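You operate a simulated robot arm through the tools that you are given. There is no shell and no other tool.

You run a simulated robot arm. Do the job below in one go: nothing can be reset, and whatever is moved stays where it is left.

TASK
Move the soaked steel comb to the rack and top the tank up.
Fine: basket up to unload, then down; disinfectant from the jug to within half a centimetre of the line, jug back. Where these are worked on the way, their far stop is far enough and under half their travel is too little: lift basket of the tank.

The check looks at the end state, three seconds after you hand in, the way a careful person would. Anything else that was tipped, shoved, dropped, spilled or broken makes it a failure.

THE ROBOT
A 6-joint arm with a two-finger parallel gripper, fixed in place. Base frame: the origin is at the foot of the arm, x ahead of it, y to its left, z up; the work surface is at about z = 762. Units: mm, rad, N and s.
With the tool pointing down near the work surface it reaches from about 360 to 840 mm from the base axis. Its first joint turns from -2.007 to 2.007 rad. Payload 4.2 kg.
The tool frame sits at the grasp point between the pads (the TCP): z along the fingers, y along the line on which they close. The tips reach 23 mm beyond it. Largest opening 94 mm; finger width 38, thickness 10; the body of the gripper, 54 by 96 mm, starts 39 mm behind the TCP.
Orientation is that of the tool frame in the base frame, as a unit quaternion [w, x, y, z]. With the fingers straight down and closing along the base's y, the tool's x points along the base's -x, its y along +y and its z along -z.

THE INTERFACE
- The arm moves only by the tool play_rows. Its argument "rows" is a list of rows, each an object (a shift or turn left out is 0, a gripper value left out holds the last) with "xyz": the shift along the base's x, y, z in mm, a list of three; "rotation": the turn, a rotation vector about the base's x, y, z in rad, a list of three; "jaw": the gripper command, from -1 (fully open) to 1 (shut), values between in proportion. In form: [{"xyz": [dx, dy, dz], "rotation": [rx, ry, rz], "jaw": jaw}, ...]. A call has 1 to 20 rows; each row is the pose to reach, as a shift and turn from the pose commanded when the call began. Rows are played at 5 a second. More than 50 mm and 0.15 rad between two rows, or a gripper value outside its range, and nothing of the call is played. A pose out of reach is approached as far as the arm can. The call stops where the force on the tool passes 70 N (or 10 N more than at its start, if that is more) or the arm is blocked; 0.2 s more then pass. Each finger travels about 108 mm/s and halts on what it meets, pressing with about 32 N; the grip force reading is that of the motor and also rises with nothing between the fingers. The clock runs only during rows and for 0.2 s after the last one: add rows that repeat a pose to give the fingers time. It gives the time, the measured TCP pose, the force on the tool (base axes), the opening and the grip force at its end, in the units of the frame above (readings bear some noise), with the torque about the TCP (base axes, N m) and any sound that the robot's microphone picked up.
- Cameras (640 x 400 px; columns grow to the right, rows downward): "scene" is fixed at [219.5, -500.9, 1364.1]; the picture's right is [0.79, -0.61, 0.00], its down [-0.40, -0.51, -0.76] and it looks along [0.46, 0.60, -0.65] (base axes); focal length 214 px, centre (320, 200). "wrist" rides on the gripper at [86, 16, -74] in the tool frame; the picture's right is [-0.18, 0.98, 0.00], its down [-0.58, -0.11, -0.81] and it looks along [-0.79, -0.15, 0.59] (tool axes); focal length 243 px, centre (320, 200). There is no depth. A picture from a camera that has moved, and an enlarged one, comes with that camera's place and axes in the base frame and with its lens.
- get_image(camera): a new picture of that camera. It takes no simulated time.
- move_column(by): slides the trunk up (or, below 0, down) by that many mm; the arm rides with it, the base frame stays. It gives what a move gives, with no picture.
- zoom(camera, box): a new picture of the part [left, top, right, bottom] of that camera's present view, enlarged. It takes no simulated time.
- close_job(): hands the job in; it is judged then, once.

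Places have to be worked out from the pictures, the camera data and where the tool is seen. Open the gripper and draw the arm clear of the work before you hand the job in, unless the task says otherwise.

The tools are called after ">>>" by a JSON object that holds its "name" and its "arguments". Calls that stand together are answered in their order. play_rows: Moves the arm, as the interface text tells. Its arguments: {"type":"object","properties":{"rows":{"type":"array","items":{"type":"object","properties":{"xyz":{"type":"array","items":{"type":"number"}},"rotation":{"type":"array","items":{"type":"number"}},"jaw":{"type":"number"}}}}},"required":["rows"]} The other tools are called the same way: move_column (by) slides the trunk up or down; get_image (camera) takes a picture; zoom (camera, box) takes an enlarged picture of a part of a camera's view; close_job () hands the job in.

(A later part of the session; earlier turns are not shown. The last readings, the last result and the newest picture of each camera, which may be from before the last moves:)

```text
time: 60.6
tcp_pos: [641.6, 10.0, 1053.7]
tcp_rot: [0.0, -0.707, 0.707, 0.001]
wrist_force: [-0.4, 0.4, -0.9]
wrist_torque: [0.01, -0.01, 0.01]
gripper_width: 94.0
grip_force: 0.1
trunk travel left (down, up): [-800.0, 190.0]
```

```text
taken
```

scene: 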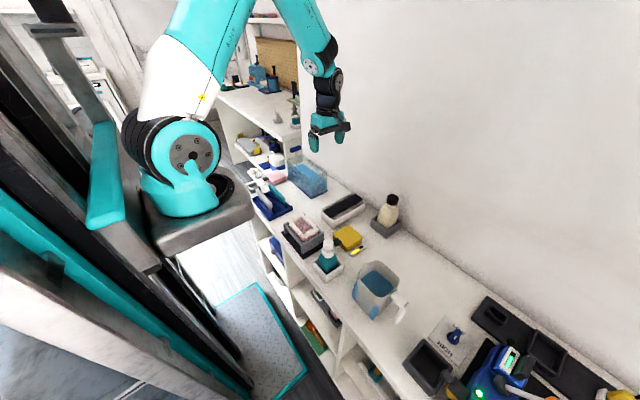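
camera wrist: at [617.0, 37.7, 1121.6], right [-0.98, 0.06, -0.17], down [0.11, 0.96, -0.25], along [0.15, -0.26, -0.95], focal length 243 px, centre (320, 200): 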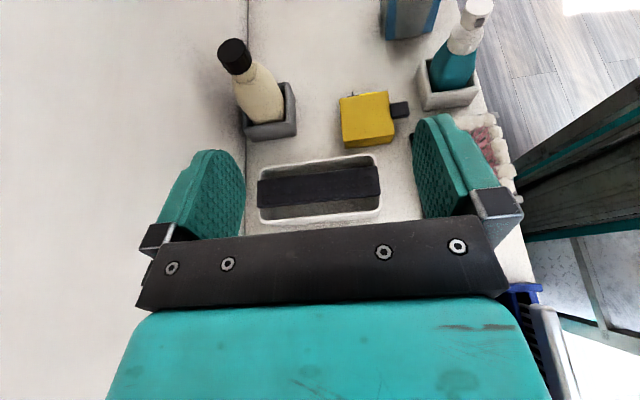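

Now I go to above the jug handle and test the lean-back tilt there at a safe height.

>>> {"name": "play_rows", "arguments": {"rows": [{"xyz": [-13, -42, 0]}, {"xyz": [-26, -84, 0]}, {"xyz": [-39, -126, 0]}, {"xyz": [-52, -168, 0]}, {"xyz": [-65, -210, 0]}, {"xyz": [-78, -252, 0]}, {"xyz": [-91, -294, 0]}, {"xyz": [-104, -336, 0]}, {"xyz": [-117, -378, 0]}, {"xyz": [-130, -420, 0]}, {"xyz": [-142, -455, 0]}, {"xyz": [-142, -455, 0]}]}}

>>> {"name": "play_rows", "arguments": {"rows": [{"rotation": [0.12, 0, 0]}, {"rotation": [0.24, 0, 0]}, {"rotation": [0.36, 0, 0]}, {"rotation": [0.48, 0, 0]}, {"rotation": [0.6, 0, 0]}, {"rotation": [0.7, 0, 0]}, {"rotation": [0.7, 0, 0]}]}}

>>> {"name": "get_image", "arguments": {"camera": "wrist"}}

>>> {"name": "get_image", "arguments": {"camera": "scene"}}

```text
time: 63.2
tcp_pos: [499.8, -447.7, 1052.7]
tcp_rot: [0.0, 0.707, -0.707, 0.001]
wrist_force: [-0.4, 0.6, 0.1]
wrist_torque: [0.02, -0.01, 0.02]
gripper_width: 93.8
grip_force: 0.0
trunk travel left (down, up): [-800.0, 190.0]
```

```text
time: 64.8
tcp_pos: [498.5, -446.0, 1054.7]
tcp_rot: [0.243, -0.664, 0.664, 0.243]
wrist_force: [-0.1, 0.0, -0.1]
wrist_torque: [0.04, -0.01, 0.0]
gripper_width: 93.8
grip_force: 0.0
trunk travel left (down, up): [-800.0, 190.0]
```

```text
taken
camera wrist: at [483.6, -559.7, 1054.9], right [-0.98, 0.14, 0.12], down [0.11, -0.08, 0.99], along [0.15, 0.99, 0.06], focal length 243 px, centre (320, 200)
```

wrist: 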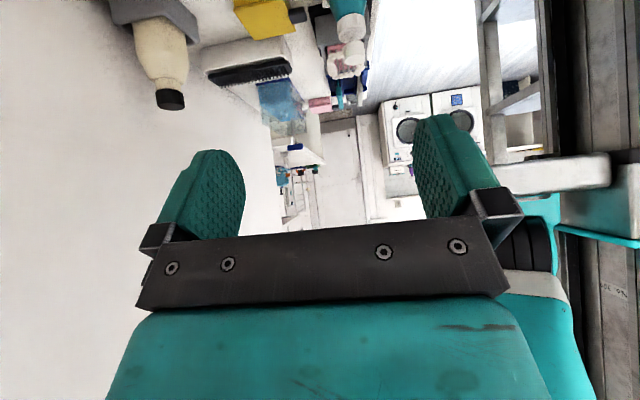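

```text
taken
```

scene: 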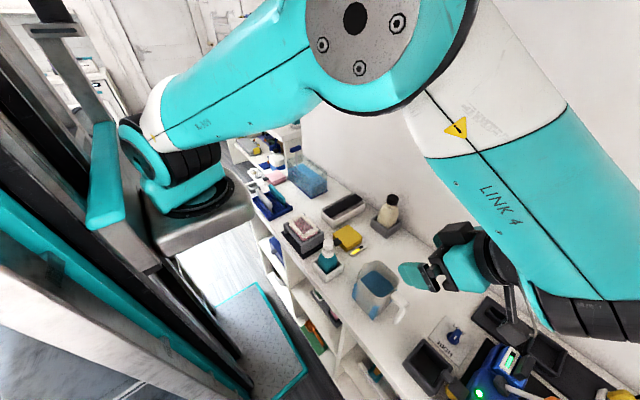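

Lean-back of 0.7 rad is reachable here. I lower to about z 950 and look at the handle from this camera, which now looks nearly horizontally along +y.

>>> {"name": "play_rows", "arguments": {"rows": [{"xyz": [0, 0, -30]}, {"xyz": [0, 0, -60]}, {"xyz": [0, 0, -90]}, {"xyz": [0, 0, -104]}, {"xyz": [0, 0, -104]}]}}

>>> {"name": "get_image", "arguments": {"camera": "wrist"}}

>>> {"name": "zoom", "arguments": {"camera": "wrist", "box": [220, 0, 420, 125]}}

>>> {"name": "zoom", "arguments": {"camera": "scene", "box": [350, 230, 480, 400]}}

```text
time: 66.0
tcp_pos: [499.0, -446.3, 950.5]
tcp_rot: [0.243, -0.664, 0.664, 0.243]
wrist_force: [-0.2, -1.1, -1.2]
wrist_torque: [0.0, 0.04, -0.01]
gripper_width: 93.9
grip_force: 0.2
trunk travel left (down, up): [-800.0, 190.0]
```

```text
taken
camera wrist: at [483.7, -559.8, 951.5], right [-0.98, 0.14, 0.12], down [0.11, -0.07, 0.99], along [0.15, 0.99, 0.06], focal length 243 px, centre (320, 200)
```

wrist: 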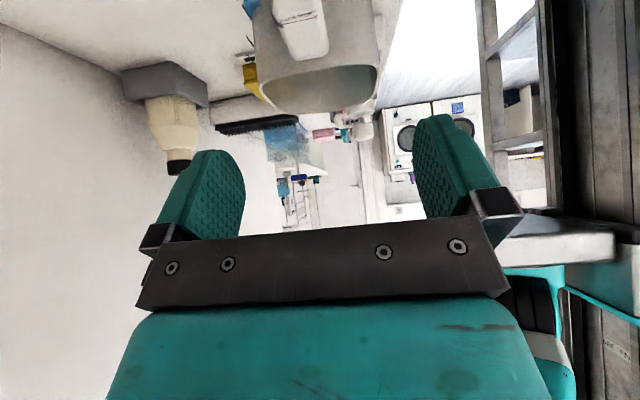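

```text
3.20 times, centred on (320, 62) of wrist
camera zoom: at [483.7, -559.8, 951.5], right [-0.98, 0.14, 0.12], down [0.11, -0.07, 0.99], along [0.15, 0.99, 0.06], focal length 776 px, centre (320, 640)
```

zoom: 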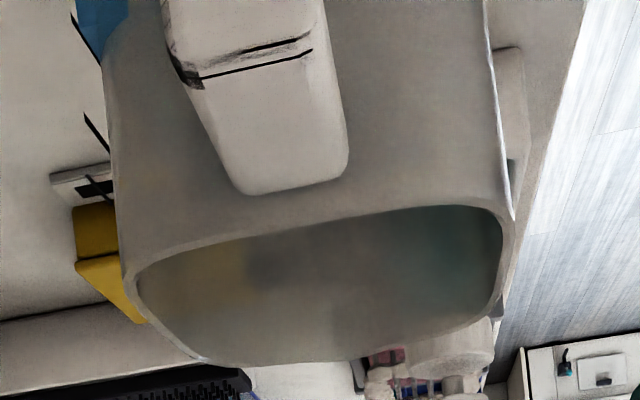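

```text
2.35 times, centred on (415, 315) of scene
camera zoom: at [219.5, -500.9, 1364.1], right [0.79, -0.61, 0.0], down [-0.4, -0.51, -0.76], along [0.46, 0.6, -0.65], focal length 505 px, centre (96, -71)
```

zoom: 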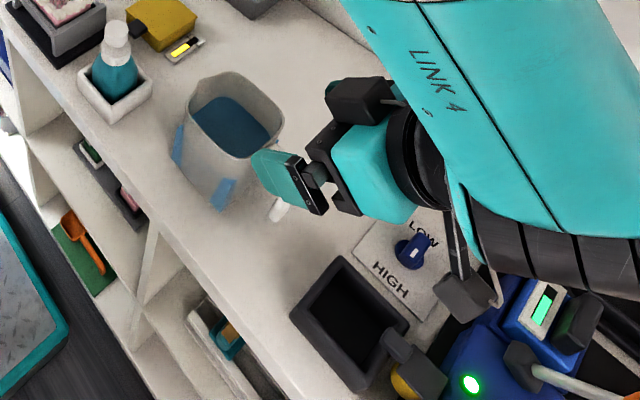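

Handle measured: link from y −415 to −460 at z ≈ 865–878, about 15–20 mm wide at x ≈ 499.5, with a vertical bar down to ≈ 795. I descend with open jaws to around the handle's corner (TCP ≈ 499, −451, 868), then look before closing.

>>> {"name": "play_rows", "arguments": {"rows": [{"xyz": [0.5, -5, -20]}, {"xyz": [0.5, -5, -40]}, {"xyz": [0.5, -5, -60]}, {"xyz": [0.5, -5, -75]}, {"xyz": [0.5, -5, -82]}, {"xyz": [0.5, -5, -82]}]}}

>>> {"name": "get_image", "arguments": {"camera": "wrist"}}

>>> {"name": "zoom", "arguments": {"camera": "scene", "box": [350, 240, 450, 340]}}

>>> {"name": "zoom", "arguments": {"camera": "scene", "box": [350, 230, 520, 400]}}

```text
time: 67.4
tcp_pos: [500.0, -451.1, 867.0]
tcp_rot: [-0.242, 0.665, -0.664, -0.243]
wrist_force: [-0.5, -0.2, -0.1]
wrist_torque: [0.02, 0.04, 0.03]
gripper_width: 93.8
grip_force: 0.0
trunk travel left (down, up): [-800.0, 190.0]
```

```text
taken
camera wrist: at [484.8, -564.4, 869.2], right [-0.98, 0.14, 0.12], down [0.11, -0.08, 0.99], along [0.15, 0.99, 0.06], focal length 243 px, centre (320, 200)
```

wrist: 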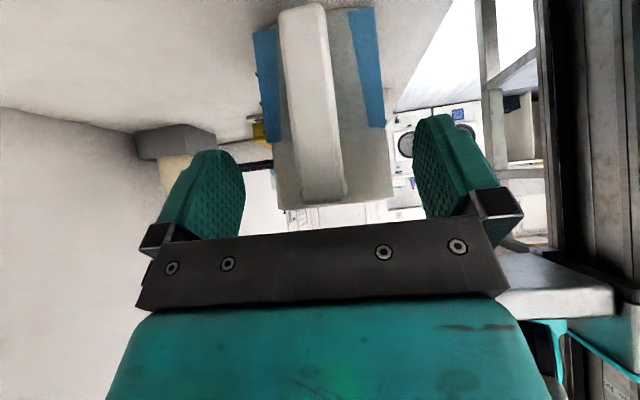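

```text
4.00 times, centred on (400, 290) of scene
camera zoom: at [219.5, -500.9, 1364.1], right [0.79, -0.61, 0.0], down [-0.4, -0.51, -0.76], along [0.46, 0.6, -0.65], focal length 858 px, centre (0, -160)
```

zoom: 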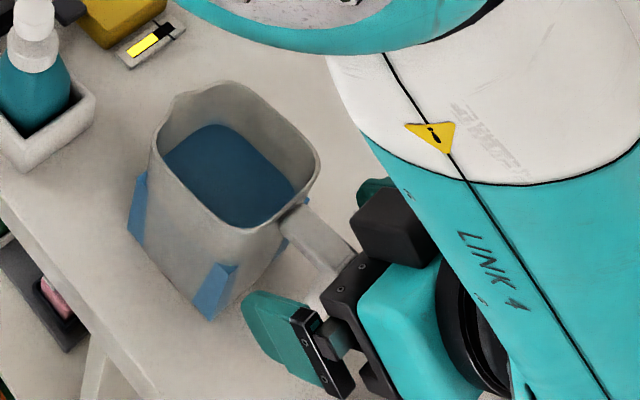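

```text
2.35 times, centred on (435, 315) of scene
camera zoom: at [219.5, -500.9, 1364.1], right [0.79, -0.61, 0.0], down [-0.4, -0.51, -0.76], along [0.46, 0.6, -0.65], focal length 505 px, centre (49, -71)
```

zoom: 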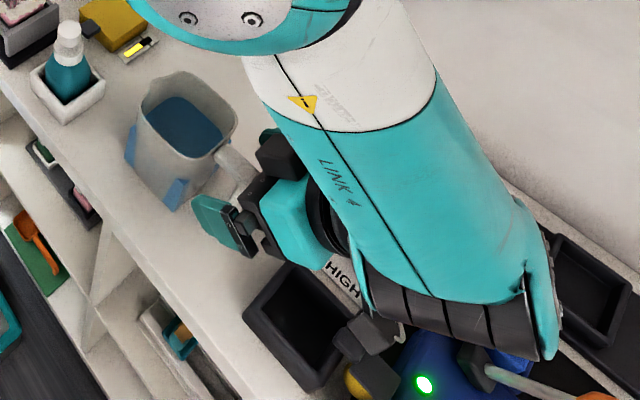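

The handle is centred between the pads with its top at z ≈ 878, TCP at its corner. Closing the gripper.

>>> {"name": "play_rows", "arguments": {"rows": [{"jaw": -0.3}, {"jaw": 0.2}, {"jaw": 0.6}, {"jaw": 1}, {"jaw": 1}, {"jaw": 1}, {"jaw": 1}]}}

>>> {"name": "get_image", "arguments": {"camera": "wrist"}}

>>> {"name": "zoom", "arguments": {"camera": "scene", "box": [350, 240, 450, 340]}}

```text
time: 69.0
tcp_pos: [499.7, -451.1, 868.0]
tcp_rot: [0.243, -0.664, 0.664, 0.242]
wrist_force: [-0.3, 0.3, 0.1]
wrist_torque: [0.26, 0.02, 0.16]
gripper_width: 21.9
grip_force: 32.8
trunk travel left (down, up): [-800.0, 190.0]
```

```text
taken
camera wrist: at [484.7, -564.5, 869.5], right [-0.98, 0.14, 0.12], down [0.11, -0.08, 0.99], along [0.15, 0.99, 0.06], focal length 243 px, centre (320, 200)
```

wrist: 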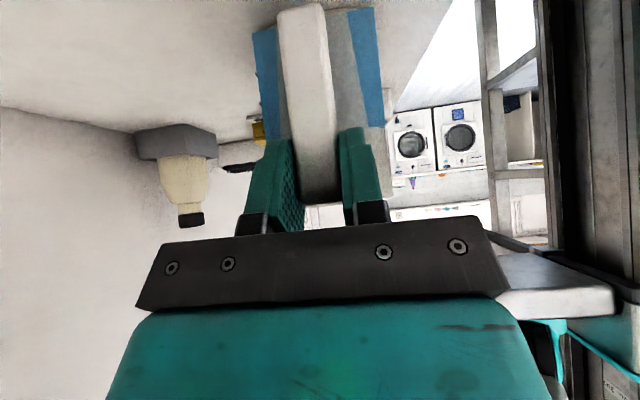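

```text
4.00 times, centred on (400, 290) of scene
camera zoom: at [219.5, -500.9, 1364.1], right [0.79, -0.61, 0.0], down [-0.4, -0.51, -0.76], along [0.46, 0.6, -0.65], focal length 858 px, centre (0, -160)
```

zoom: 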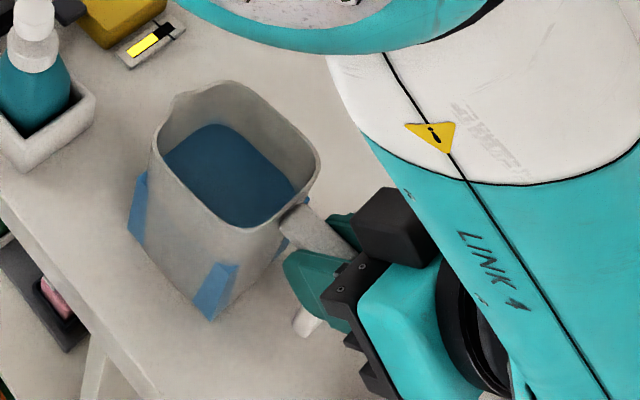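

Gripped at 21.9 mm. A careful 5 mm test lift to check for sag or slip.

>>> {"name": "play_rows", "arguments": {"rows": [{"xyz": [0, 0, 1.5]}, {"xyz": [0, 0, 3]}, {"xyz": [0, 0, 5]}, {"xyz": [0, 0, 5]}, {"xyz": [0, 0, 5]}]}}

>>> {"name": "zoom", "arguments": {"camera": "scene", "box": [350, 240, 450, 340]}}

>>> {"name": "get_image", "arguments": {"camera": "wrist"}}

```text
time: 70.2
tcp_pos: [501.3, -450.5, 872.6]
tcp_rot: [0.242, -0.664, 0.664, 0.243]
wrist_force: [0.4, 0.7, -3.3]
wrist_torque: [-0.26, -0.01, 0.01]
gripper_width: 22.0
grip_force: 32.5
trunk travel left (down, up): [-800.0, 190.0]
```

```text
4.00 times, centred on (400, 290) of scene
camera zoom: at [219.5, -500.9, 1364.1], right [0.79, -0.61, 0.0], down [-0.4, -0.51, -0.76], along [0.46, 0.6, -0.65], focal length 858 px, centre (0, -160)
```

zoom: 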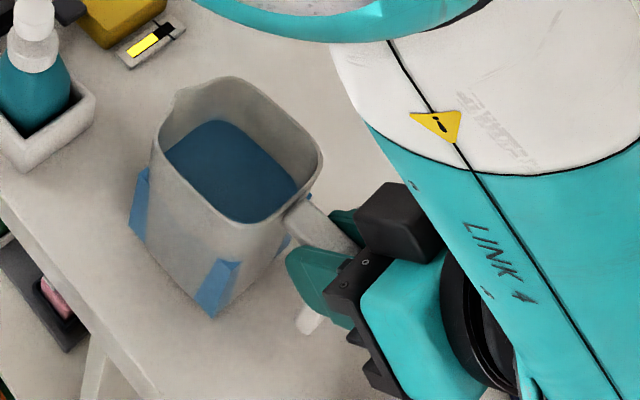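

```text
taken
camera wrist: at [485.0, -564.6, 874.2], right [-0.98, 0.14, 0.12], down [0.11, -0.07, 0.99], along [0.15, 0.99, 0.06], focal length 243 px, centre (320, 200)
```

wrist: 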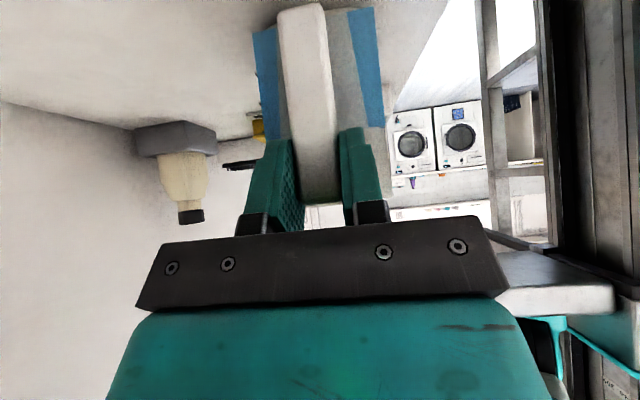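

Lift looks level, load about 3.5 N, no slip. I raise it further, gently, to clear everything on the counter.

>>> {"name": "play_rows", "arguments": {"rows": [{"xyz": [0, 0, 10]}, {"xyz": [0, 0, 22]}, {"xyz": [0, 0, 36]}, {"xyz": [0, 0, 52]}, {"xyz": [0, 0, 68]}, {"xyz": [0, 0, 84]}, {"xyz": [0, 0, 100]}, {"xyz": [0, 0, 116]}, {"xyz": [0, 0, 132]}, {"xyz": [0, 0, 146]}, {"xyz": [0, 0, 158]}, {"xyz": [0, 0, 166]}, {"xyz": [0, 0, 170]}, {"xyz": [0, 0, 170]}, {"xyz": [0, 0, 170]}]}}

>>> {"name": "get_image", "arguments": {"camera": "scene"}}

>>> {"name": "get_image", "arguments": {"camera": "wrist"}}

```text
time: 73.4
tcp_pos: [500.1, -449.9, 1043.1]
tcp_rot: [0.242, -0.664, 0.664, 0.243]
wrist_force: [0.0, 0.0, -3.1]
wrist_torque: [-0.2, 0.02, -0.02]
gripper_width: 21.8
grip_force: 32.5
trunk travel left (down, up): [-800.0, 190.0]
```

```text
taken
```

scene: 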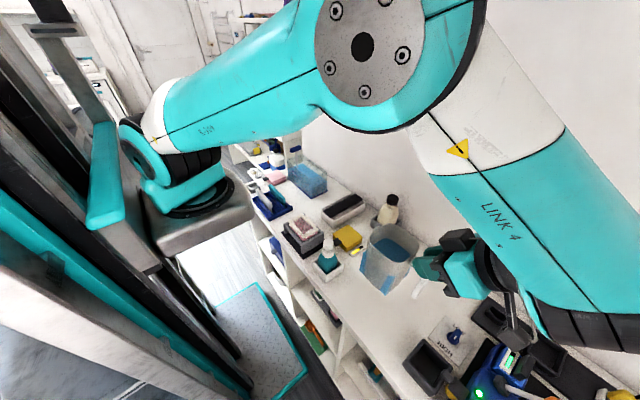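

```text
taken
camera wrist: at [485.0, -564.9, 1044.0], right [-0.98, 0.14, 0.12], down [0.11, -0.07, 0.99], along [0.15, 0.99, 0.06], focal length 243 px, centre (320, 200)
```

wrist: 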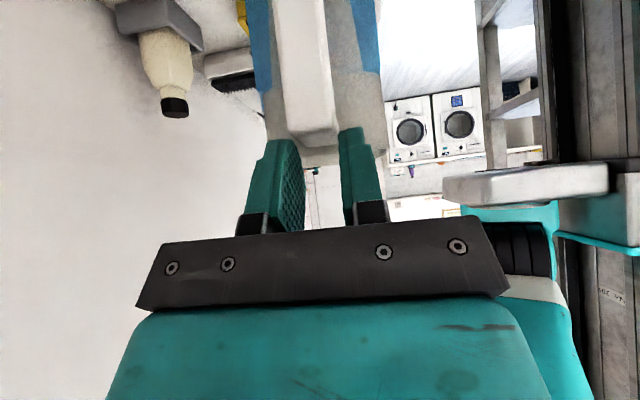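

The handle looks different in the wrist view now; I zoom in to see whether the jug has tilted or slid in the grip.

>>> {"name": "zoom", "arguments": {"camera": "scene", "box": [340, 200, 470, 320]}}

>>> {"name": "zoom", "arguments": {"camera": "wrist", "box": [220, 0, 420, 240]}}

```text
3.33 times, centred on (405, 260) of scene
camera zoom: at [219.5, -500.9, 1364.1], right [0.79, -0.61, 0.0], down [-0.4, -0.51, -0.76], along [0.46, 0.6, -0.65], focal length 715 px, centre (37, 0)
```

zoom: 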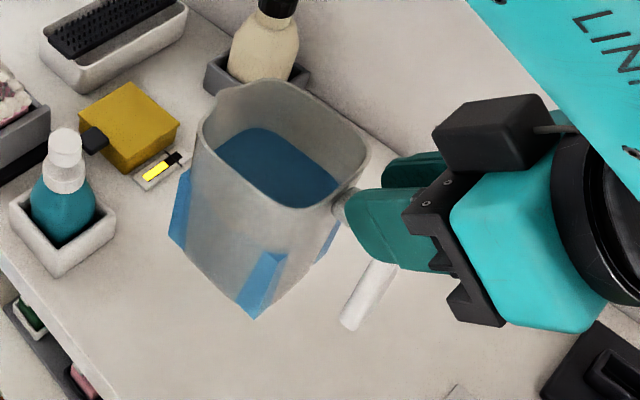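

```text
1.67 times, centred on (320, 120) of wrist
camera zoom: at [485.0, -564.9, 1044.0], right [-0.98, 0.14, 0.12], down [0.11, -0.07, 0.99], along [0.15, 0.99, 0.06], focal length 404 px, centre (320, 333)
```

zoom: 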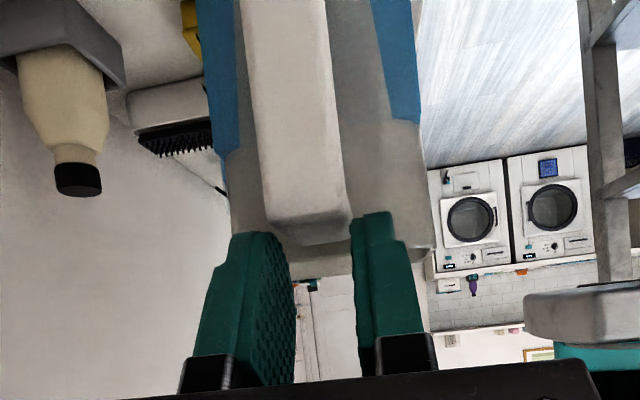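

The jug has slid straight down about 30 mm in the pads (still upright), leaving only ~11 mm of hold. Time stands still between calls, so I now set it straight back down on its spot smoothly and quickly, to regrip it better.

>>> {"name": "play_rows", "arguments": {"rows": [{"xyz": [0, 0, -48]}, {"xyz": [0, 0, -96]}, {"xyz": [0, 0, -128]}, {"xyz": [0, 0, -142]}, {"xyz": [0, 0, -150]}, {"xyz": [0, 0, -156]}, {"xyz": [0, 0, -156]}]}}

>>> {"name": "zoom", "arguments": {"camera": "scene", "box": [340, 230, 450, 340]}}

>>> {"name": "get_image", "arguments": {"camera": "wrist"}}

```text
time: 75.0
tcp_pos: [500.5, -449.5, 885.4]
tcp_rot: [0.243, -0.664, 0.664, 0.243]
wrist_force: [-0.6, -5.4, 23.9]
wrist_torque: [0.14, -0.05, 0.23]
gripper_width: 21.6
grip_force: 32.3
trunk travel left (down, up): [-800.0, 190.0]
```

```text
3.64 times, centred on (395, 285) of scene
camera zoom: at [219.5, -500.9, 1364.1], right [0.79, -0.61, 0.0], down [-0.4, -0.51, -0.76], along [0.46, 0.6, -0.65], focal length 780 px, centre (47, -109)
```

zoom: 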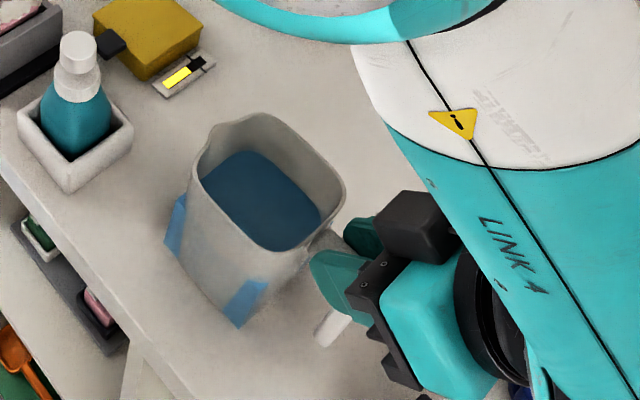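

```text
taken
camera wrist: at [484.1, -563.8, 887.0], right [-0.98, 0.14, 0.12], down [0.11, -0.08, 0.99], along [0.15, 0.99, 0.06], focal length 243 px, centre (320, 200)
```

wrist: 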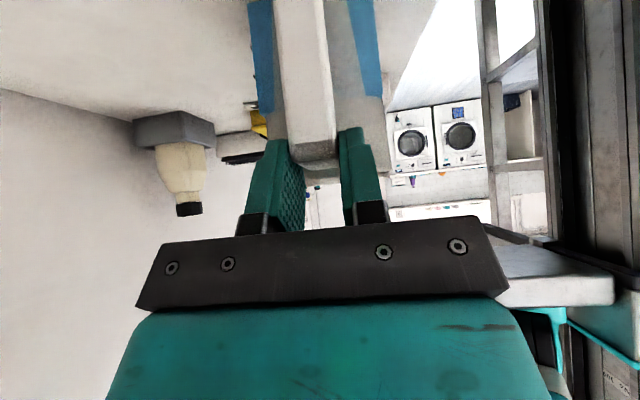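

The jug is safely standing on its spot again. I hold still for a moment to see whether the 24 N contact force creeps away, which tells how the grip slides.

>>> {"name": "play_rows", "arguments": {"rows": [{"xyz": [0, 0, 0]}, {"xyz": [0, 0, 0]}, {"xyz": [0, 0, 0]}, {"xyz": [0, 0, 0]}, {"xyz": [0, 0, 0]}]}}

>>> {"name": "get_image", "arguments": {"camera": "wrist"}}

```text
time: 76.2
tcp_pos: [501.3, -448.5, 885.4]
tcp_rot: [0.243, -0.663, 0.665, 0.243]
wrist_force: [0.1, 0.2, -2.4]
wrist_torque: [-0.23, -0.02, -0.02]
gripper_width: 22.0
grip_force: 31.6
trunk travel left (down, up): [-800.0, 190.0]
```

```text
taken
camera wrist: at [485.0, -563.6, 887.0], right [-0.98, 0.14, 0.12], down [0.11, -0.08, 0.99], along [0.15, 0.99, 0.06], focal length 243 px, centre (320, 200)
```

wrist: 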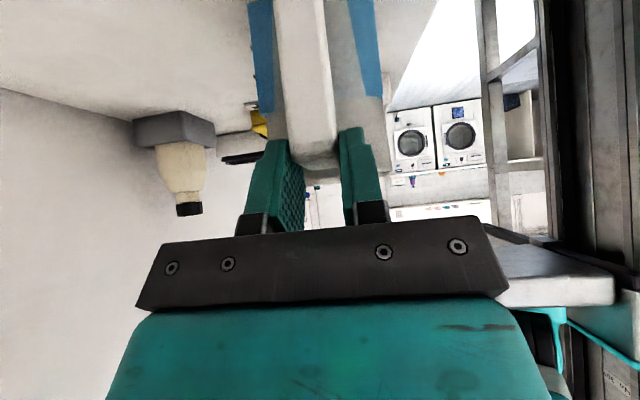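

Force relaxed at once, so the pads slide only under jerks rather than steadily; small steps should hold. Before regripping lower on the bar I check what lies beneath the wrist camera (bin and knob heights).

>>> {"name": "zoom", "arguments": {"camera": "scene", "box": [395, 320, 485, 400]}}

>>> {"name": "zoom", "arguments": {"camera": "wrist", "box": [230, 60, 410, 230]}}

```text
5.00 times, centred on (440, 360) of scene
camera zoom: at [219.5, -500.9, 1364.1], right [0.79, -0.61, 0.0], down [-0.4, -0.51, -0.76], along [0.46, 0.6, -0.65], focal length 1072 px, centre (-280, -600)
```

zoom: 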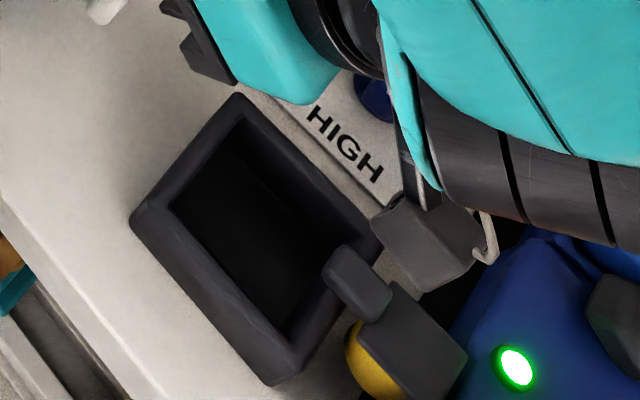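

```text
2.35 times, centred on (320, 145) of wrist
camera zoom: at [485.0, -563.6, 887.0], right [-0.98, 0.14, 0.12], down [0.11, -0.08, 0.99], along [0.15, 0.99, 0.06], focal length 571 px, centre (320, 329)
```

zoom: 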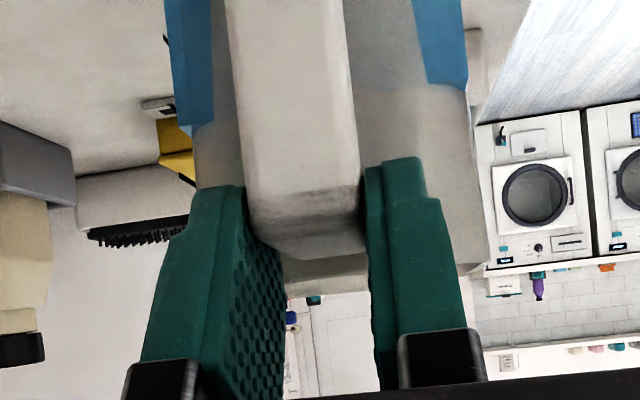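

I open, back off upward, and change the lean from 0.7 to 0.3 rad so I can grip deeper on the handle while the wrist camera stays higher.

>>> {"name": "play_rows", "arguments": {"rows": [{"jaw": 0.3}, {"jaw": -0.4}, {"jaw": -1}, {"jaw": -1}, {"xyz": [0, 0, 15]}, {"xyz": [0, 0, 35]}, {"xyz": [0, 0, 55]}, {"xyz": [0, 0, 60], "rotation": [-0.13, 0, 0]}, {"xyz": [0, 0, 60], "rotation": [-0.26, 0, 0]}, {"xyz": [0, 0, 60], "rotation": [-0.4, 0, 0]}, {"xyz": [0, 0, 60], "rotation": [-0.4, 0, 0]}]}}

>>> {"name": "get_image", "arguments": {"camera": "wrist"}}

>>> {"name": "zoom", "arguments": {"camera": "scene", "box": [340, 230, 450, 340]}}

```text
time: 78.6
tcp_pos: [501.2, -452.3, 946.1]
tcp_rot: [-0.105, 0.7, -0.699, -0.105]
wrist_force: [0.6, -0.1, 0.5]
wrist_torque: [0.01, 0.01, -0.01]
gripper_width: 93.9
grip_force: 0.1
trunk travel left (down, up): [-800.0, 190.0]
```

```text
taken
camera wrist: at [484.5, -555.3, 992.5], right [-0.98, 0.18, 0.05], down [0.11, 0.32, 0.94], along [0.15, 0.93, -0.33], focal length 243 px, centre (320, 200)
```

wrist: 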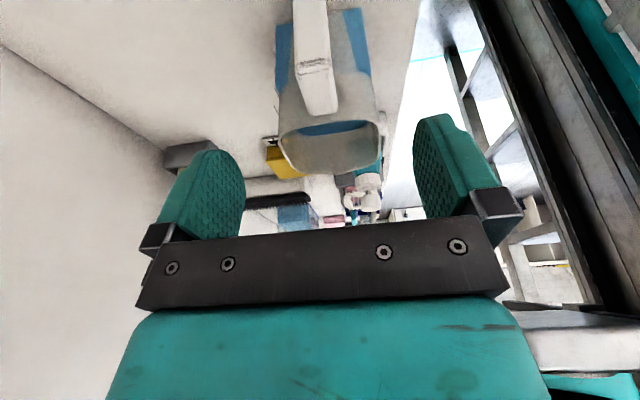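

```text
3.64 times, centred on (395, 285) of scene
camera zoom: at [219.5, -500.9, 1364.1], right [0.79, -0.61, 0.0], down [-0.4, -0.51, -0.76], along [0.46, 0.6, -0.65], focal length 780 px, centre (47, -109)
```

zoom: 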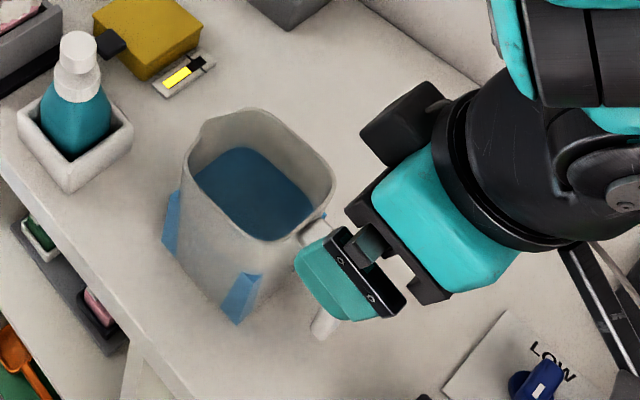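

The jug stands where it was, upright. I descend to TCP ≈ (500.5, −449, 847) so the pads take the handle's corner and upper bar deeply.

>>> {"name": "play_rows", "arguments": {"rows": [{"xyz": [0, 2.3, -25]}, {"xyz": [0, 2.3, -50]}, {"xyz": [0, 2.3, -75]}, {"xyz": [0, 2.3, -92]}, {"xyz": [0, 2.3, -100]}, {"xyz": [0, 2.3, -100]}]}}

>>> {"name": "get_image", "arguments": {"camera": "wrist"}}

>>> {"name": "zoom", "arguments": {"camera": "scene", "box": [350, 240, 450, 340]}}

```text
time: 80.0
tcp_pos: [499.3, -449.0, 845.4]
tcp_rot: [0.106, -0.699, 0.699, 0.106]
wrist_force: [0.4, -1.0, -0.4]
wrist_torque: [0.01, -0.01, 0.03]
gripper_width: 94.2
grip_force: 0.0
trunk travel left (down, up): [-800.0, 190.0]
```

```text
taken
camera wrist: at [484.5, -553.2, 892.0], right [-0.98, 0.18, 0.05], down [0.11, 0.32, 0.94], along [0.15, 0.93, -0.33], focal length 243 px, centre (320, 200)
```

wrist: 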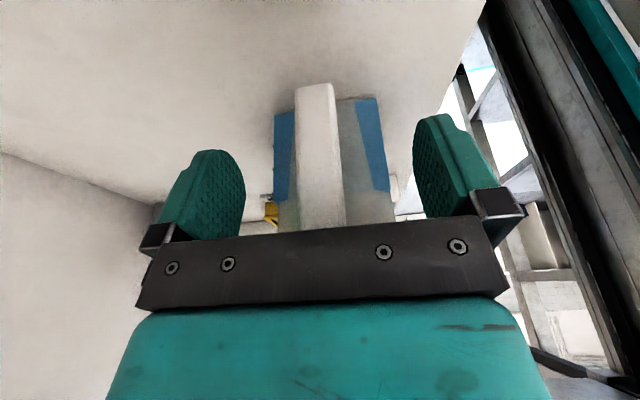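

```text
4.00 times, centred on (400, 290) of scene
camera zoom: at [219.5, -500.9, 1364.1], right [0.79, -0.61, 0.0], down [-0.4, -0.51, -0.76], along [0.46, 0.6, -0.65], focal length 858 px, centre (0, -160)
```

zoom: 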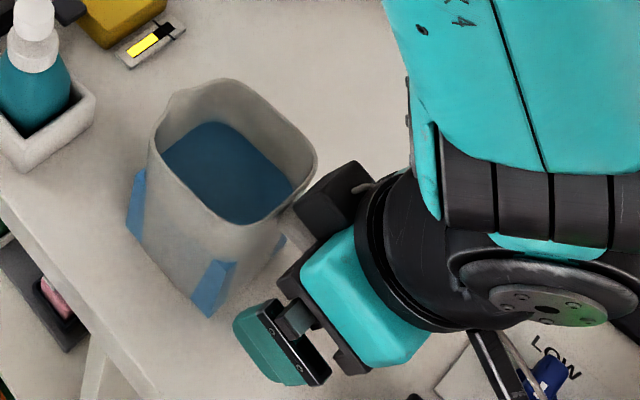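

The bar is centred deep between the fingers. Closing.

>>> {"name": "play_rows", "arguments": {"rows": [{"jaw": -0.3}, {"jaw": 0.2}, {"jaw": 0.6}, {"jaw": 1}, {"jaw": 1}, {"jaw": 1}, {"jaw": 1}]}}

>>> {"name": "get_image", "arguments": {"camera": "wrist"}}

>>> {"name": "zoom", "arguments": {"camera": "scene", "box": [350, 240, 450, 340]}}

```text
time: 81.6
tcp_pos: [499.4, -448.0, 845.3]
tcp_rot: [-0.106, 0.699, -0.699, -0.106]
wrist_force: [-0.1, -0.1, 1.0]
wrist_torque: [0.2, -0.03, -0.13]
gripper_width: 22.1
grip_force: 31.6
trunk travel left (down, up): [-800.0, 190.0]
```

```text
taken
camera wrist: at [484.5, -553.3, 892.2], right [-0.98, 0.18, 0.05], down [0.11, 0.32, 0.94], along [0.15, 0.93, -0.33], focal length 243 px, centre (320, 200)
```

wrist: 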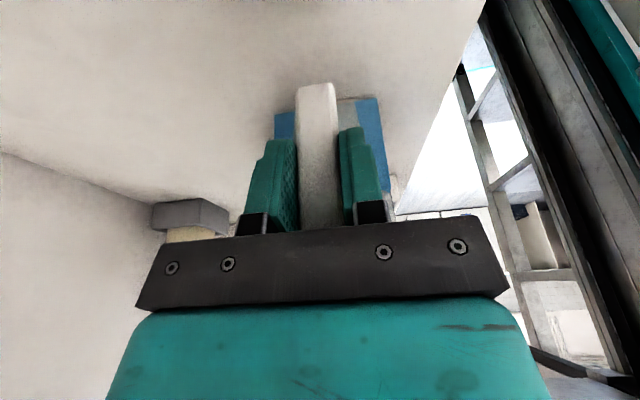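

```text
4.00 times, centred on (400, 290) of scene
camera zoom: at [219.5, -500.9, 1364.1], right [0.79, -0.61, 0.0], down [-0.4, -0.51, -0.76], along [0.46, 0.6, -0.65], focal length 858 px, centre (0, -160)
```

zoom: 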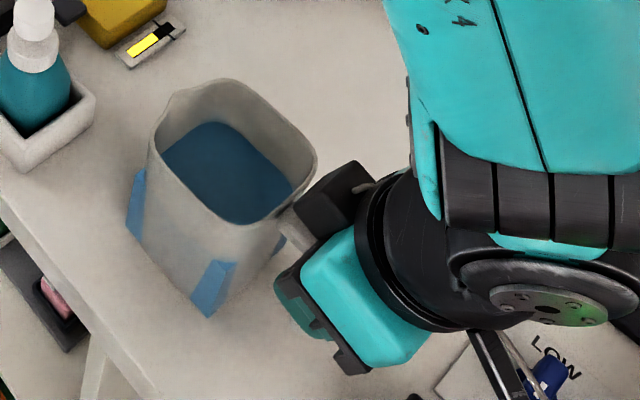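

Reference: the bar's lower end shows at about (316, 83) in the wrist view. I lift slowly, 3 mm per row, and then check for slip against that reference.

>>> {"name": "play_rows", "arguments": {"rows": [{"xyz": [0, 0, 1]}, {"xyz": [0, 0, 2]}, {"xyz": [0, 0, 4]}, {"xyz": [0, 0, 6]}, {"xyz": [0, 0, 9]}, {"xyz": [0, 0, 12]}, {"xyz": [0, 0, 15]}, {"xyz": [0, 0, 18]}, {"xyz": [0, 0, 21]}, {"xyz": [0, 0, 24]}, {"xyz": [0, 0, 26]}, {"xyz": [0, 0, 28]}, {"xyz": [0, 0, 29]}, {"xyz": [0, 0, 30]}, {"xyz": [0, 0, 30]}, {"xyz": [0, 0, 30]}]}}

>>> {"name": "get_image", "arguments": {"camera": "wrist"}}

>>> {"name": "zoom", "arguments": {"camera": "scene", "box": [350, 230, 450, 330]}}

```text
time: 85.0
tcp_pos: [500.4, -447.9, 876.7]
tcp_rot: [0.105, -0.698, 0.7, 0.105]
wrist_force: [-0.1, 0.2, -3.1]
wrist_torque: [-0.22, -0.02, -0.03]
gripper_width: 21.7
grip_force: 32.1
trunk travel left (down, up): [-800.0, 190.0]
```

```text
taken
camera wrist: at [484.6, -552.7, 922.1], right [-0.98, 0.18, 0.05], down [0.11, 0.32, 0.94], along [0.15, 0.93, -0.33], focal length 243 px, centre (320, 200)
```

wrist: 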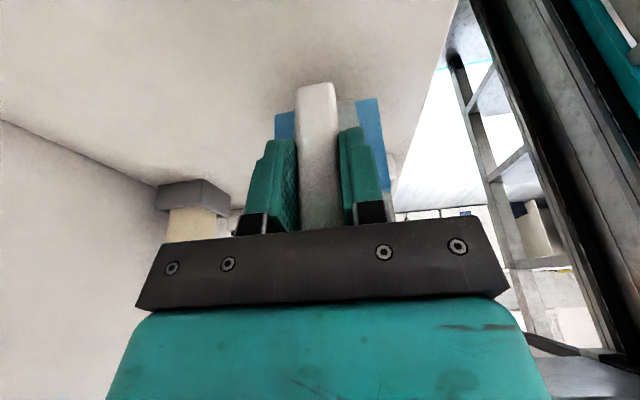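

```text
4.00 times, centred on (400, 280) of scene
camera zoom: at [219.5, -500.9, 1364.1], right [0.79, -0.61, 0.0], down [-0.4, -0.51, -0.76], along [0.46, 0.6, -0.65], focal length 858 px, centre (0, -120)
```

zoom: 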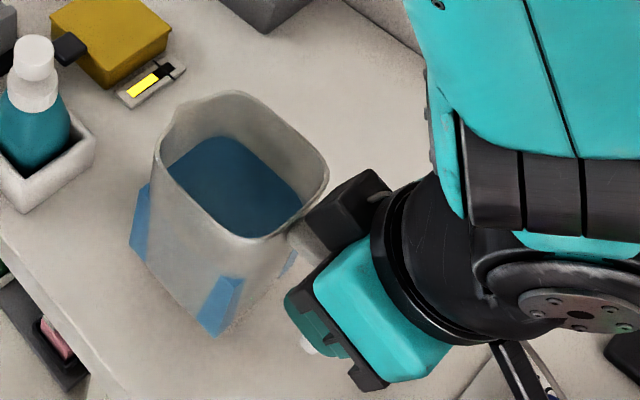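

No slip over more than two seconds. I continue up at 5–6 mm per row.

>>> {"name": "play_rows", "arguments": {"rows": [{"xyz": [0, 0, 2]}, {"xyz": [0, 0, 5]}, {"xyz": [0, 0, 9]}, {"xyz": [0, 0, 14]}, {"xyz": [0, 0, 19]}, {"xyz": [0, 0, 25]}, {"xyz": [0, 0, 31]}, {"xyz": [0, 0, 37]}, {"xyz": [0, 0, 43]}, {"xyz": [0, 0, 49]}, {"xyz": [0, 0, 55]}, {"xyz": [0, 0, 61]}, {"xyz": [0, 0, 67]}, {"xyz": [0, 0, 72]}, {"xyz": [0, 0, 76]}, {"xyz": [0, 0, 79]}, {"xyz": [0, 0, 80]}, {"xyz": [0, 0, 80]}]}}

>>> {"name": "get_image", "arguments": {"camera": "wrist"}}

>>> {"name": "zoom", "arguments": {"camera": "scene", "box": [350, 210, 450, 310]}}

```text
time: 88.8
tcp_pos: [500.5, -448.5, 956.4]
tcp_rot: [0.105, -0.698, 0.7, 0.106]
wrist_force: [0.2, -0.3, -3.8]
wrist_torque: [-0.23, 0.01, 0.01]
gripper_width: 21.8
grip_force: 32.1
trunk travel left (down, up): [-800.0, 190.0]
```

```text
taken
camera wrist: at [484.6, -553.0, 1002.0], right [-0.98, 0.18, 0.05], down [0.11, 0.32, 0.94], along [0.15, 0.93, -0.33], focal length 243 px, centre (320, 200)
```

wrist: 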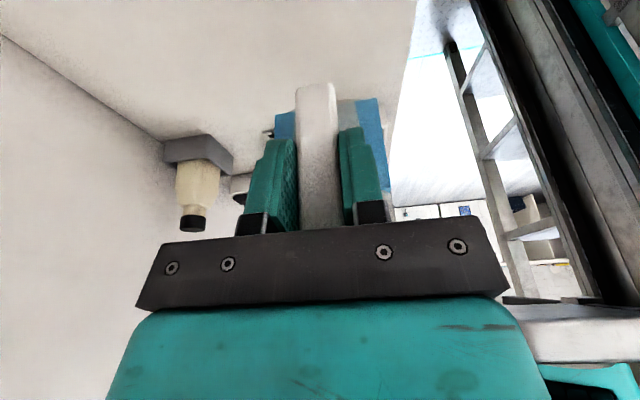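

```text
4.00 times, centred on (400, 260) of scene
camera zoom: at [219.5, -500.9, 1364.1], right [0.79, -0.61, 0.0], down [-0.4, -0.51, -0.76], along [0.46, 0.6, -0.65], focal length 858 px, centre (0, -40)
```

zoom: 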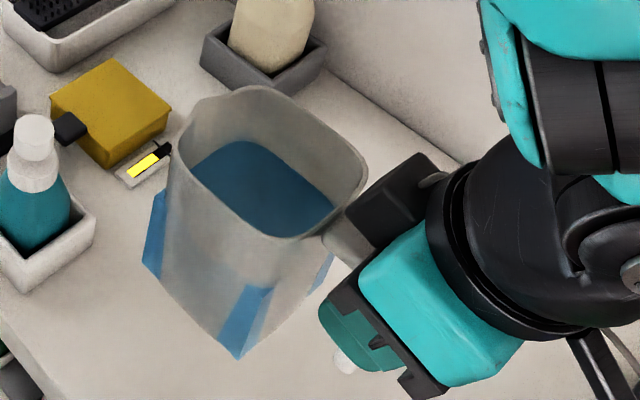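

Still no slip. Another 70 mm up at the same gentle pace so the jug's bottom clears the bottles.

>>> {"name": "play_rows", "arguments": {"rows": [{"xyz": [0, 0, 2]}, {"xyz": [0, 0, 5]}, {"xyz": [0, 0, 9]}, {"xyz": [0, 0, 14]}, {"xyz": [0, 0, 20]}, {"xyz": [0, 0, 26]}, {"xyz": [0, 0, 32]}, {"xyz": [0, 0, 38]}, {"xyz": [0, 0, 44]}, {"xyz": [0, 0, 50]}, {"xyz": [0, 0, 56]}, {"xyz": [0, 0, 61]}, {"xyz": [0, 0, 65]}, {"xyz": [0, 0, 68]}, {"xyz": [0, 0, 70]}, {"xyz": [0, 0, 70]}]}}

>>> {"name": "get_image", "arguments": {"camera": "wrist"}}

>>> {"name": "get_image", "arguments": {"camera": "scene"}}

```text
time: 92.2
tcp_pos: [500.1, -448.0, 1026.3]
tcp_rot: [0.106, -0.698, 0.7, 0.106]
wrist_force: [-0.6, -0.4, -2.8]
wrist_torque: [-0.25, 0.02, 0.01]
gripper_width: 22.0
grip_force: 32.4
trunk travel left (down, up): [-800.0, 190.0]
```

```text
taken
camera wrist: at [484.6, -552.9, 1072.3], right [-0.98, 0.18, 0.05], down [0.11, 0.32, 0.94], along [0.15, 0.93, -0.33], focal length 243 px, centre (320, 200)
```

wrist: 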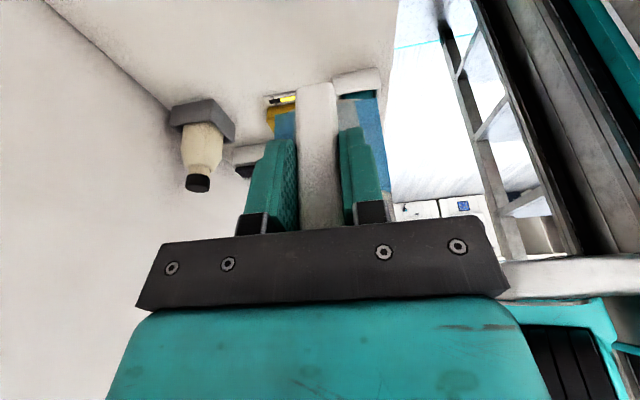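

```text
taken
```

scene: 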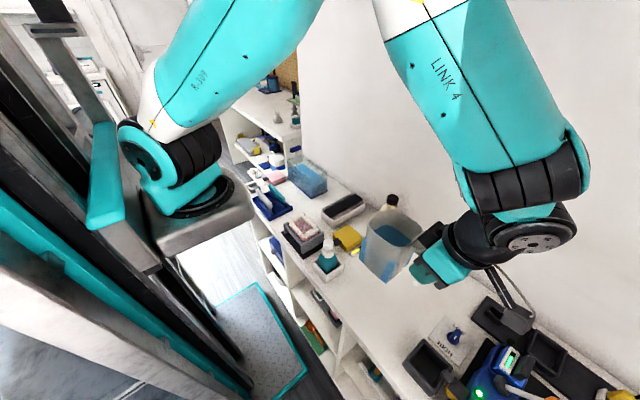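

Grip is steady (bar end still at the same image spot). Now I carry the jug upright toward the tank at about 9 mm per row, checking for slip after the first leg.

>>> {"name": "play_rows", "arguments": {"rows": [{"xyz": [0.4, 0.9, 0]}, {"xyz": [1.6, 3.7, 0]}, {"xyz": [3.6, 8.2, 0]}, {"xyz": [6.4, 14.7, 0]}, {"xyz": [10, 22.9, 0]}, {"xyz": [13.6, 31.1, 0]}, {"xyz": [17.3, 39.4, 0]}, {"xyz": [20.9, 47.6, 0]}, {"xyz": [24.5, 55.9, 0]}, {"xyz": [28.1, 64.1, 0]}, {"xyz": [31.7, 72.4, 0]}, {"xyz": [35.3, 80.6, 0]}, {"xyz": [38.9, 88.9, 0]}, {"xyz": [42.5, 97.1, 0]}, {"xyz": [46.1, 105.3, 0]}, {"xyz": [49.8, 113.6, 0]}, {"xyz": [52.6, 120, 0]}, {"xyz": [54.6, 124.6, 0]}, {"xyz": [55.8, 127.3, 0]}, {"xyz": [55.8, 127.3, 0]}]}}

>>> {"name": "get_image", "arguments": {"camera": "wrist"}}

>>> {"name": "get_image", "arguments": {"camera": "scene"}}

```text
time: 96.4
tcp_pos: [556.5, -321.2, 1027.5]
tcp_rot: [0.106, -0.699, 0.7, 0.106]
wrist_force: [-0.1, -0.3, -3.8]
wrist_torque: [-0.25, 0.03, 0.0]
gripper_width: 21.9
grip_force: 31.7
trunk travel left (down, up): [-800.0, 190.0]
```

```text
taken
camera wrist: at [540.5, -425.7, 1072.7], right [-0.98, 0.18, 0.05], down [0.11, 0.32, 0.94], along [0.15, 0.93, -0.33], focal length 243 px, centre (320, 200)
```

wrist: 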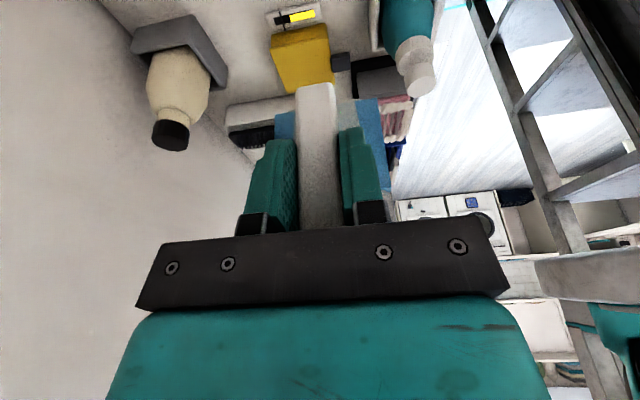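

```text
taken
```

scene: 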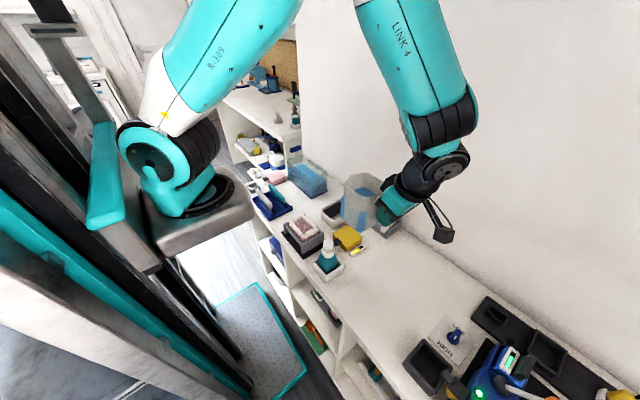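

No slip. Second and third legs of the carry.

>>> {"name": "play_rows", "arguments": {"rows": [{"xyz": [0.4, 0.9, 0]}, {"xyz": [1.6, 3.7, 0]}, {"xyz": [3.6, 8.2, 0]}, {"xyz": [6.4, 14.7, 0]}, {"xyz": [10.1, 23.2, 0]}, {"xyz": [13.8, 31.7, 0]}, {"xyz": [17.6, 40.2, 0]}, {"xyz": [21.3, 48.8, 0]}, {"xyz": [25, 57.3, 0]}, {"xyz": [28.7, 65.8, 0]}, {"xyz": [32.4, 74.3, 0]}, {"xyz": [36.2, 82.8, 0]}, {"xyz": [39.9, 91.4, 0]}, {"xyz": [43.6, 99.9, 0]}, {"xyz": [47.3, 108.4, 0]}, {"xyz": [51, 116.9, 0]}, {"xyz": [53.8, 123.3, 0]}, {"xyz": [55.8, 127.9, 0]}, {"xyz": [57, 130.7, 0]}, {"xyz": [57, 130.7, 0]}]}}

>>> {"name": "get_image", "arguments": {"camera": "wrist"}}

>>> {"name": "play_rows", "arguments": {"rows": [{"xyz": [0.4, 0.9, 0]}, {"xyz": [1.6, 3.7, 0]}, {"xyz": [3.6, 8.2, 0]}, {"xyz": [6.4, 14.7, 0]}, {"xyz": [10.1, 23.2, 0]}, {"xyz": [13.8, 31.7, 0]}, {"xyz": [17.6, 40.2, 0]}, {"xyz": [21.3, 48.8, 0]}, {"xyz": [25, 57.3, 0]}, {"xyz": [28.7, 65.8, 0]}, {"xyz": [32.4, 74.3, 0]}, {"xyz": [36.2, 82.8, 0]}, {"xyz": [39.9, 91.4, 0]}, {"xyz": [43.6, 99.9, 0]}, {"xyz": [47.3, 108.4, 0]}, {"xyz": [51, 116.9, 0]}, {"xyz": [53.8, 123.3, 0]}, {"xyz": [55.8, 127.9, 0]}, {"xyz": [57, 130.7, 0]}, {"xyz": [57, 130.7, 0]}]}}

>>> {"name": "get_image", "arguments": {"camera": "wrist"}}

>>> {"name": "get_image", "arguments": {"camera": "scene"}}

```text
time: 100.6
tcp_pos: [612.0, -190.9, 1026.6]
tcp_rot: [0.106, -0.699, 0.7, 0.106]
wrist_force: [0.5, -0.4, -3.2]
wrist_torque: [-0.22, -0.02, -0.01]
gripper_width: 21.8
grip_force: 31.6
trunk travel left (down, up): [-800.0, 190.0]
```

```text
taken
camera wrist: at [597.8, -294.7, 1072.5], right [-0.98, 0.18, 0.05], down [0.11, 0.32, 0.94], along [0.15, 0.93, -0.33], focal length 243 px, centre (320, 200)
```

wrist: 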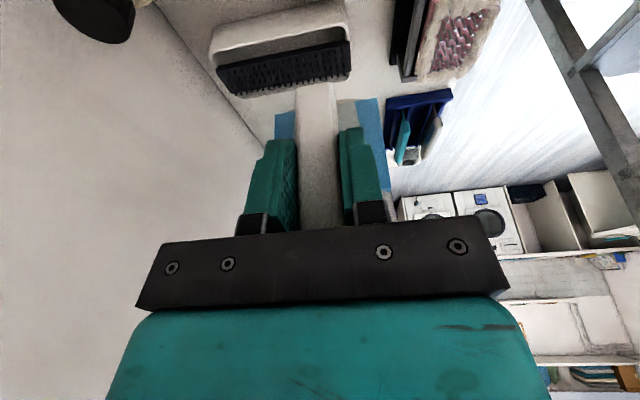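

```text
time: 104.8
tcp_pos: [668.5, -59.3, 1026.1]
tcp_rot: [0.106, -0.699, 0.699, 0.105]
wrist_force: [-1.4, 0.0, -4.3]
wrist_torque: [-0.24, -0.02, 0.0]
gripper_width: 22.1
grip_force: 32.5
trunk travel left (down, up): [-800.0, 190.0]
```

```text
taken
camera wrist: at [654.5, -164.1, 1072.3], right [-0.98, 0.18, 0.06], down [0.11, 0.32, 0.94], along [0.15, 0.93, -0.33], focal length 243 px, centre (320, 200)
```

wrist: 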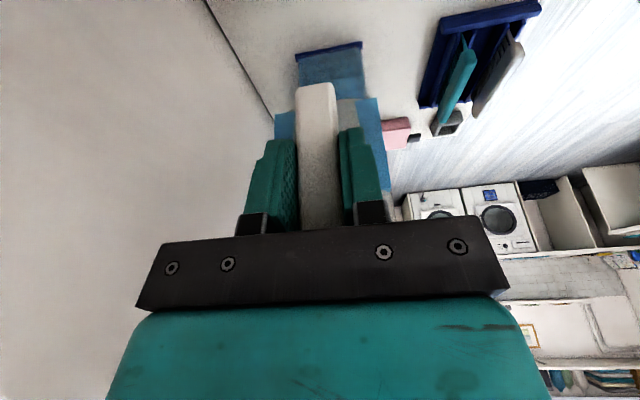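

```text
taken
```

scene: 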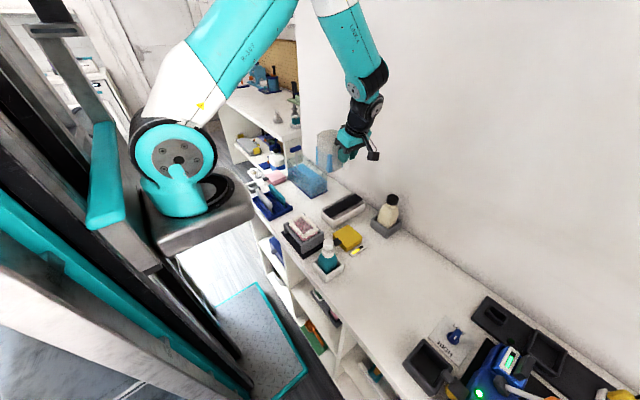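

The jug is now just short of the tank, upright, with no slip. I zoom to verify jug and tank relative placement.

>>> {"name": "zoom", "arguments": {"camera": "scene", "box": [280, 110, 400, 210]}}

>>> {"name": "zoom", "arguments": {"camera": "wrist", "box": [230, 20, 430, 240]}}

```text
4.00 times, centred on (340, 160) of scene
camera zoom: at [219.5, -500.9, 1364.1], right [0.79, -0.61, 0.0], down [-0.4, -0.51, -0.76], along [0.46, 0.6, -0.65], focal length 858 px, centre (240, 360)
```

zoom: 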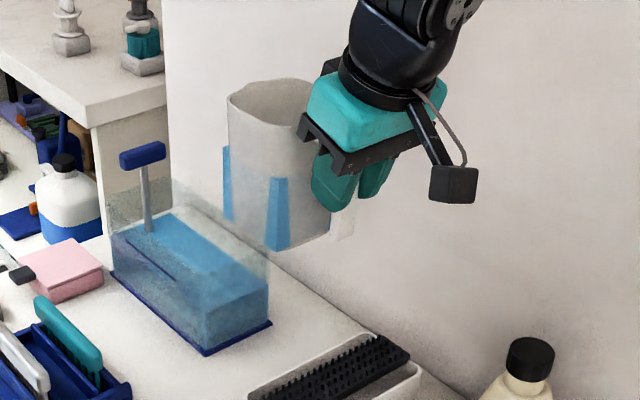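

```text
1.82 times, centred on (330, 130) of wrist
camera zoom: at [654.5, -164.1, 1072.3], right [-0.98, 0.18, 0.06], down [0.11, 0.32, 0.94], along [0.15, 0.93, -0.33], focal length 441 px, centre (302, 327)
```

zoom: 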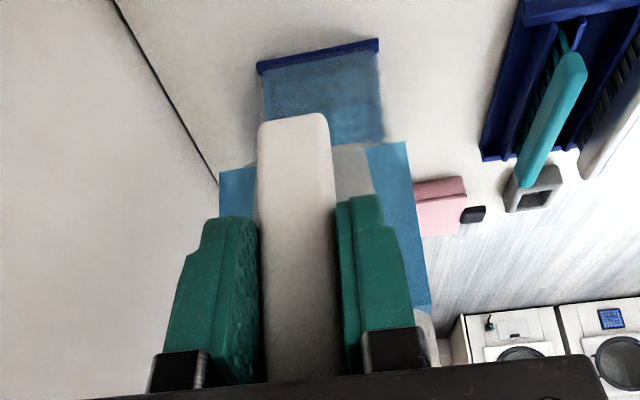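

I zoom further on the jug's rim to locate the spout precisely.

>>> {"name": "zoom", "arguments": {"camera": "scene", "box": [328, 122, 372, 162]}}

```text
10.00 times, centred on (350, 142) of scene
camera zoom: at [219.5, -500.9, 1364.1], right [0.79, -0.61, 0.0], down [-0.4, -0.51, -0.76], along [0.46, 0.6, -0.65], focal length 2145 px, centre (20, 780)
```

zoom: 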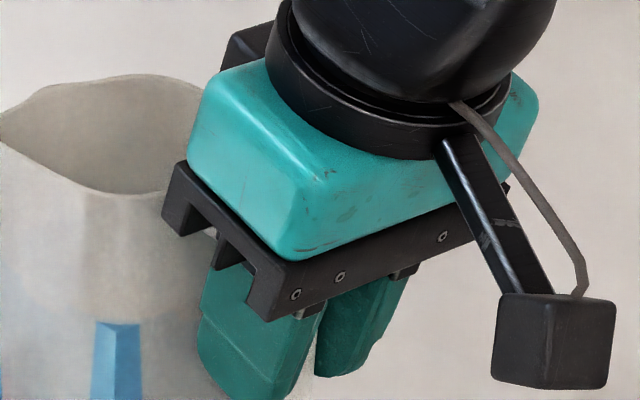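

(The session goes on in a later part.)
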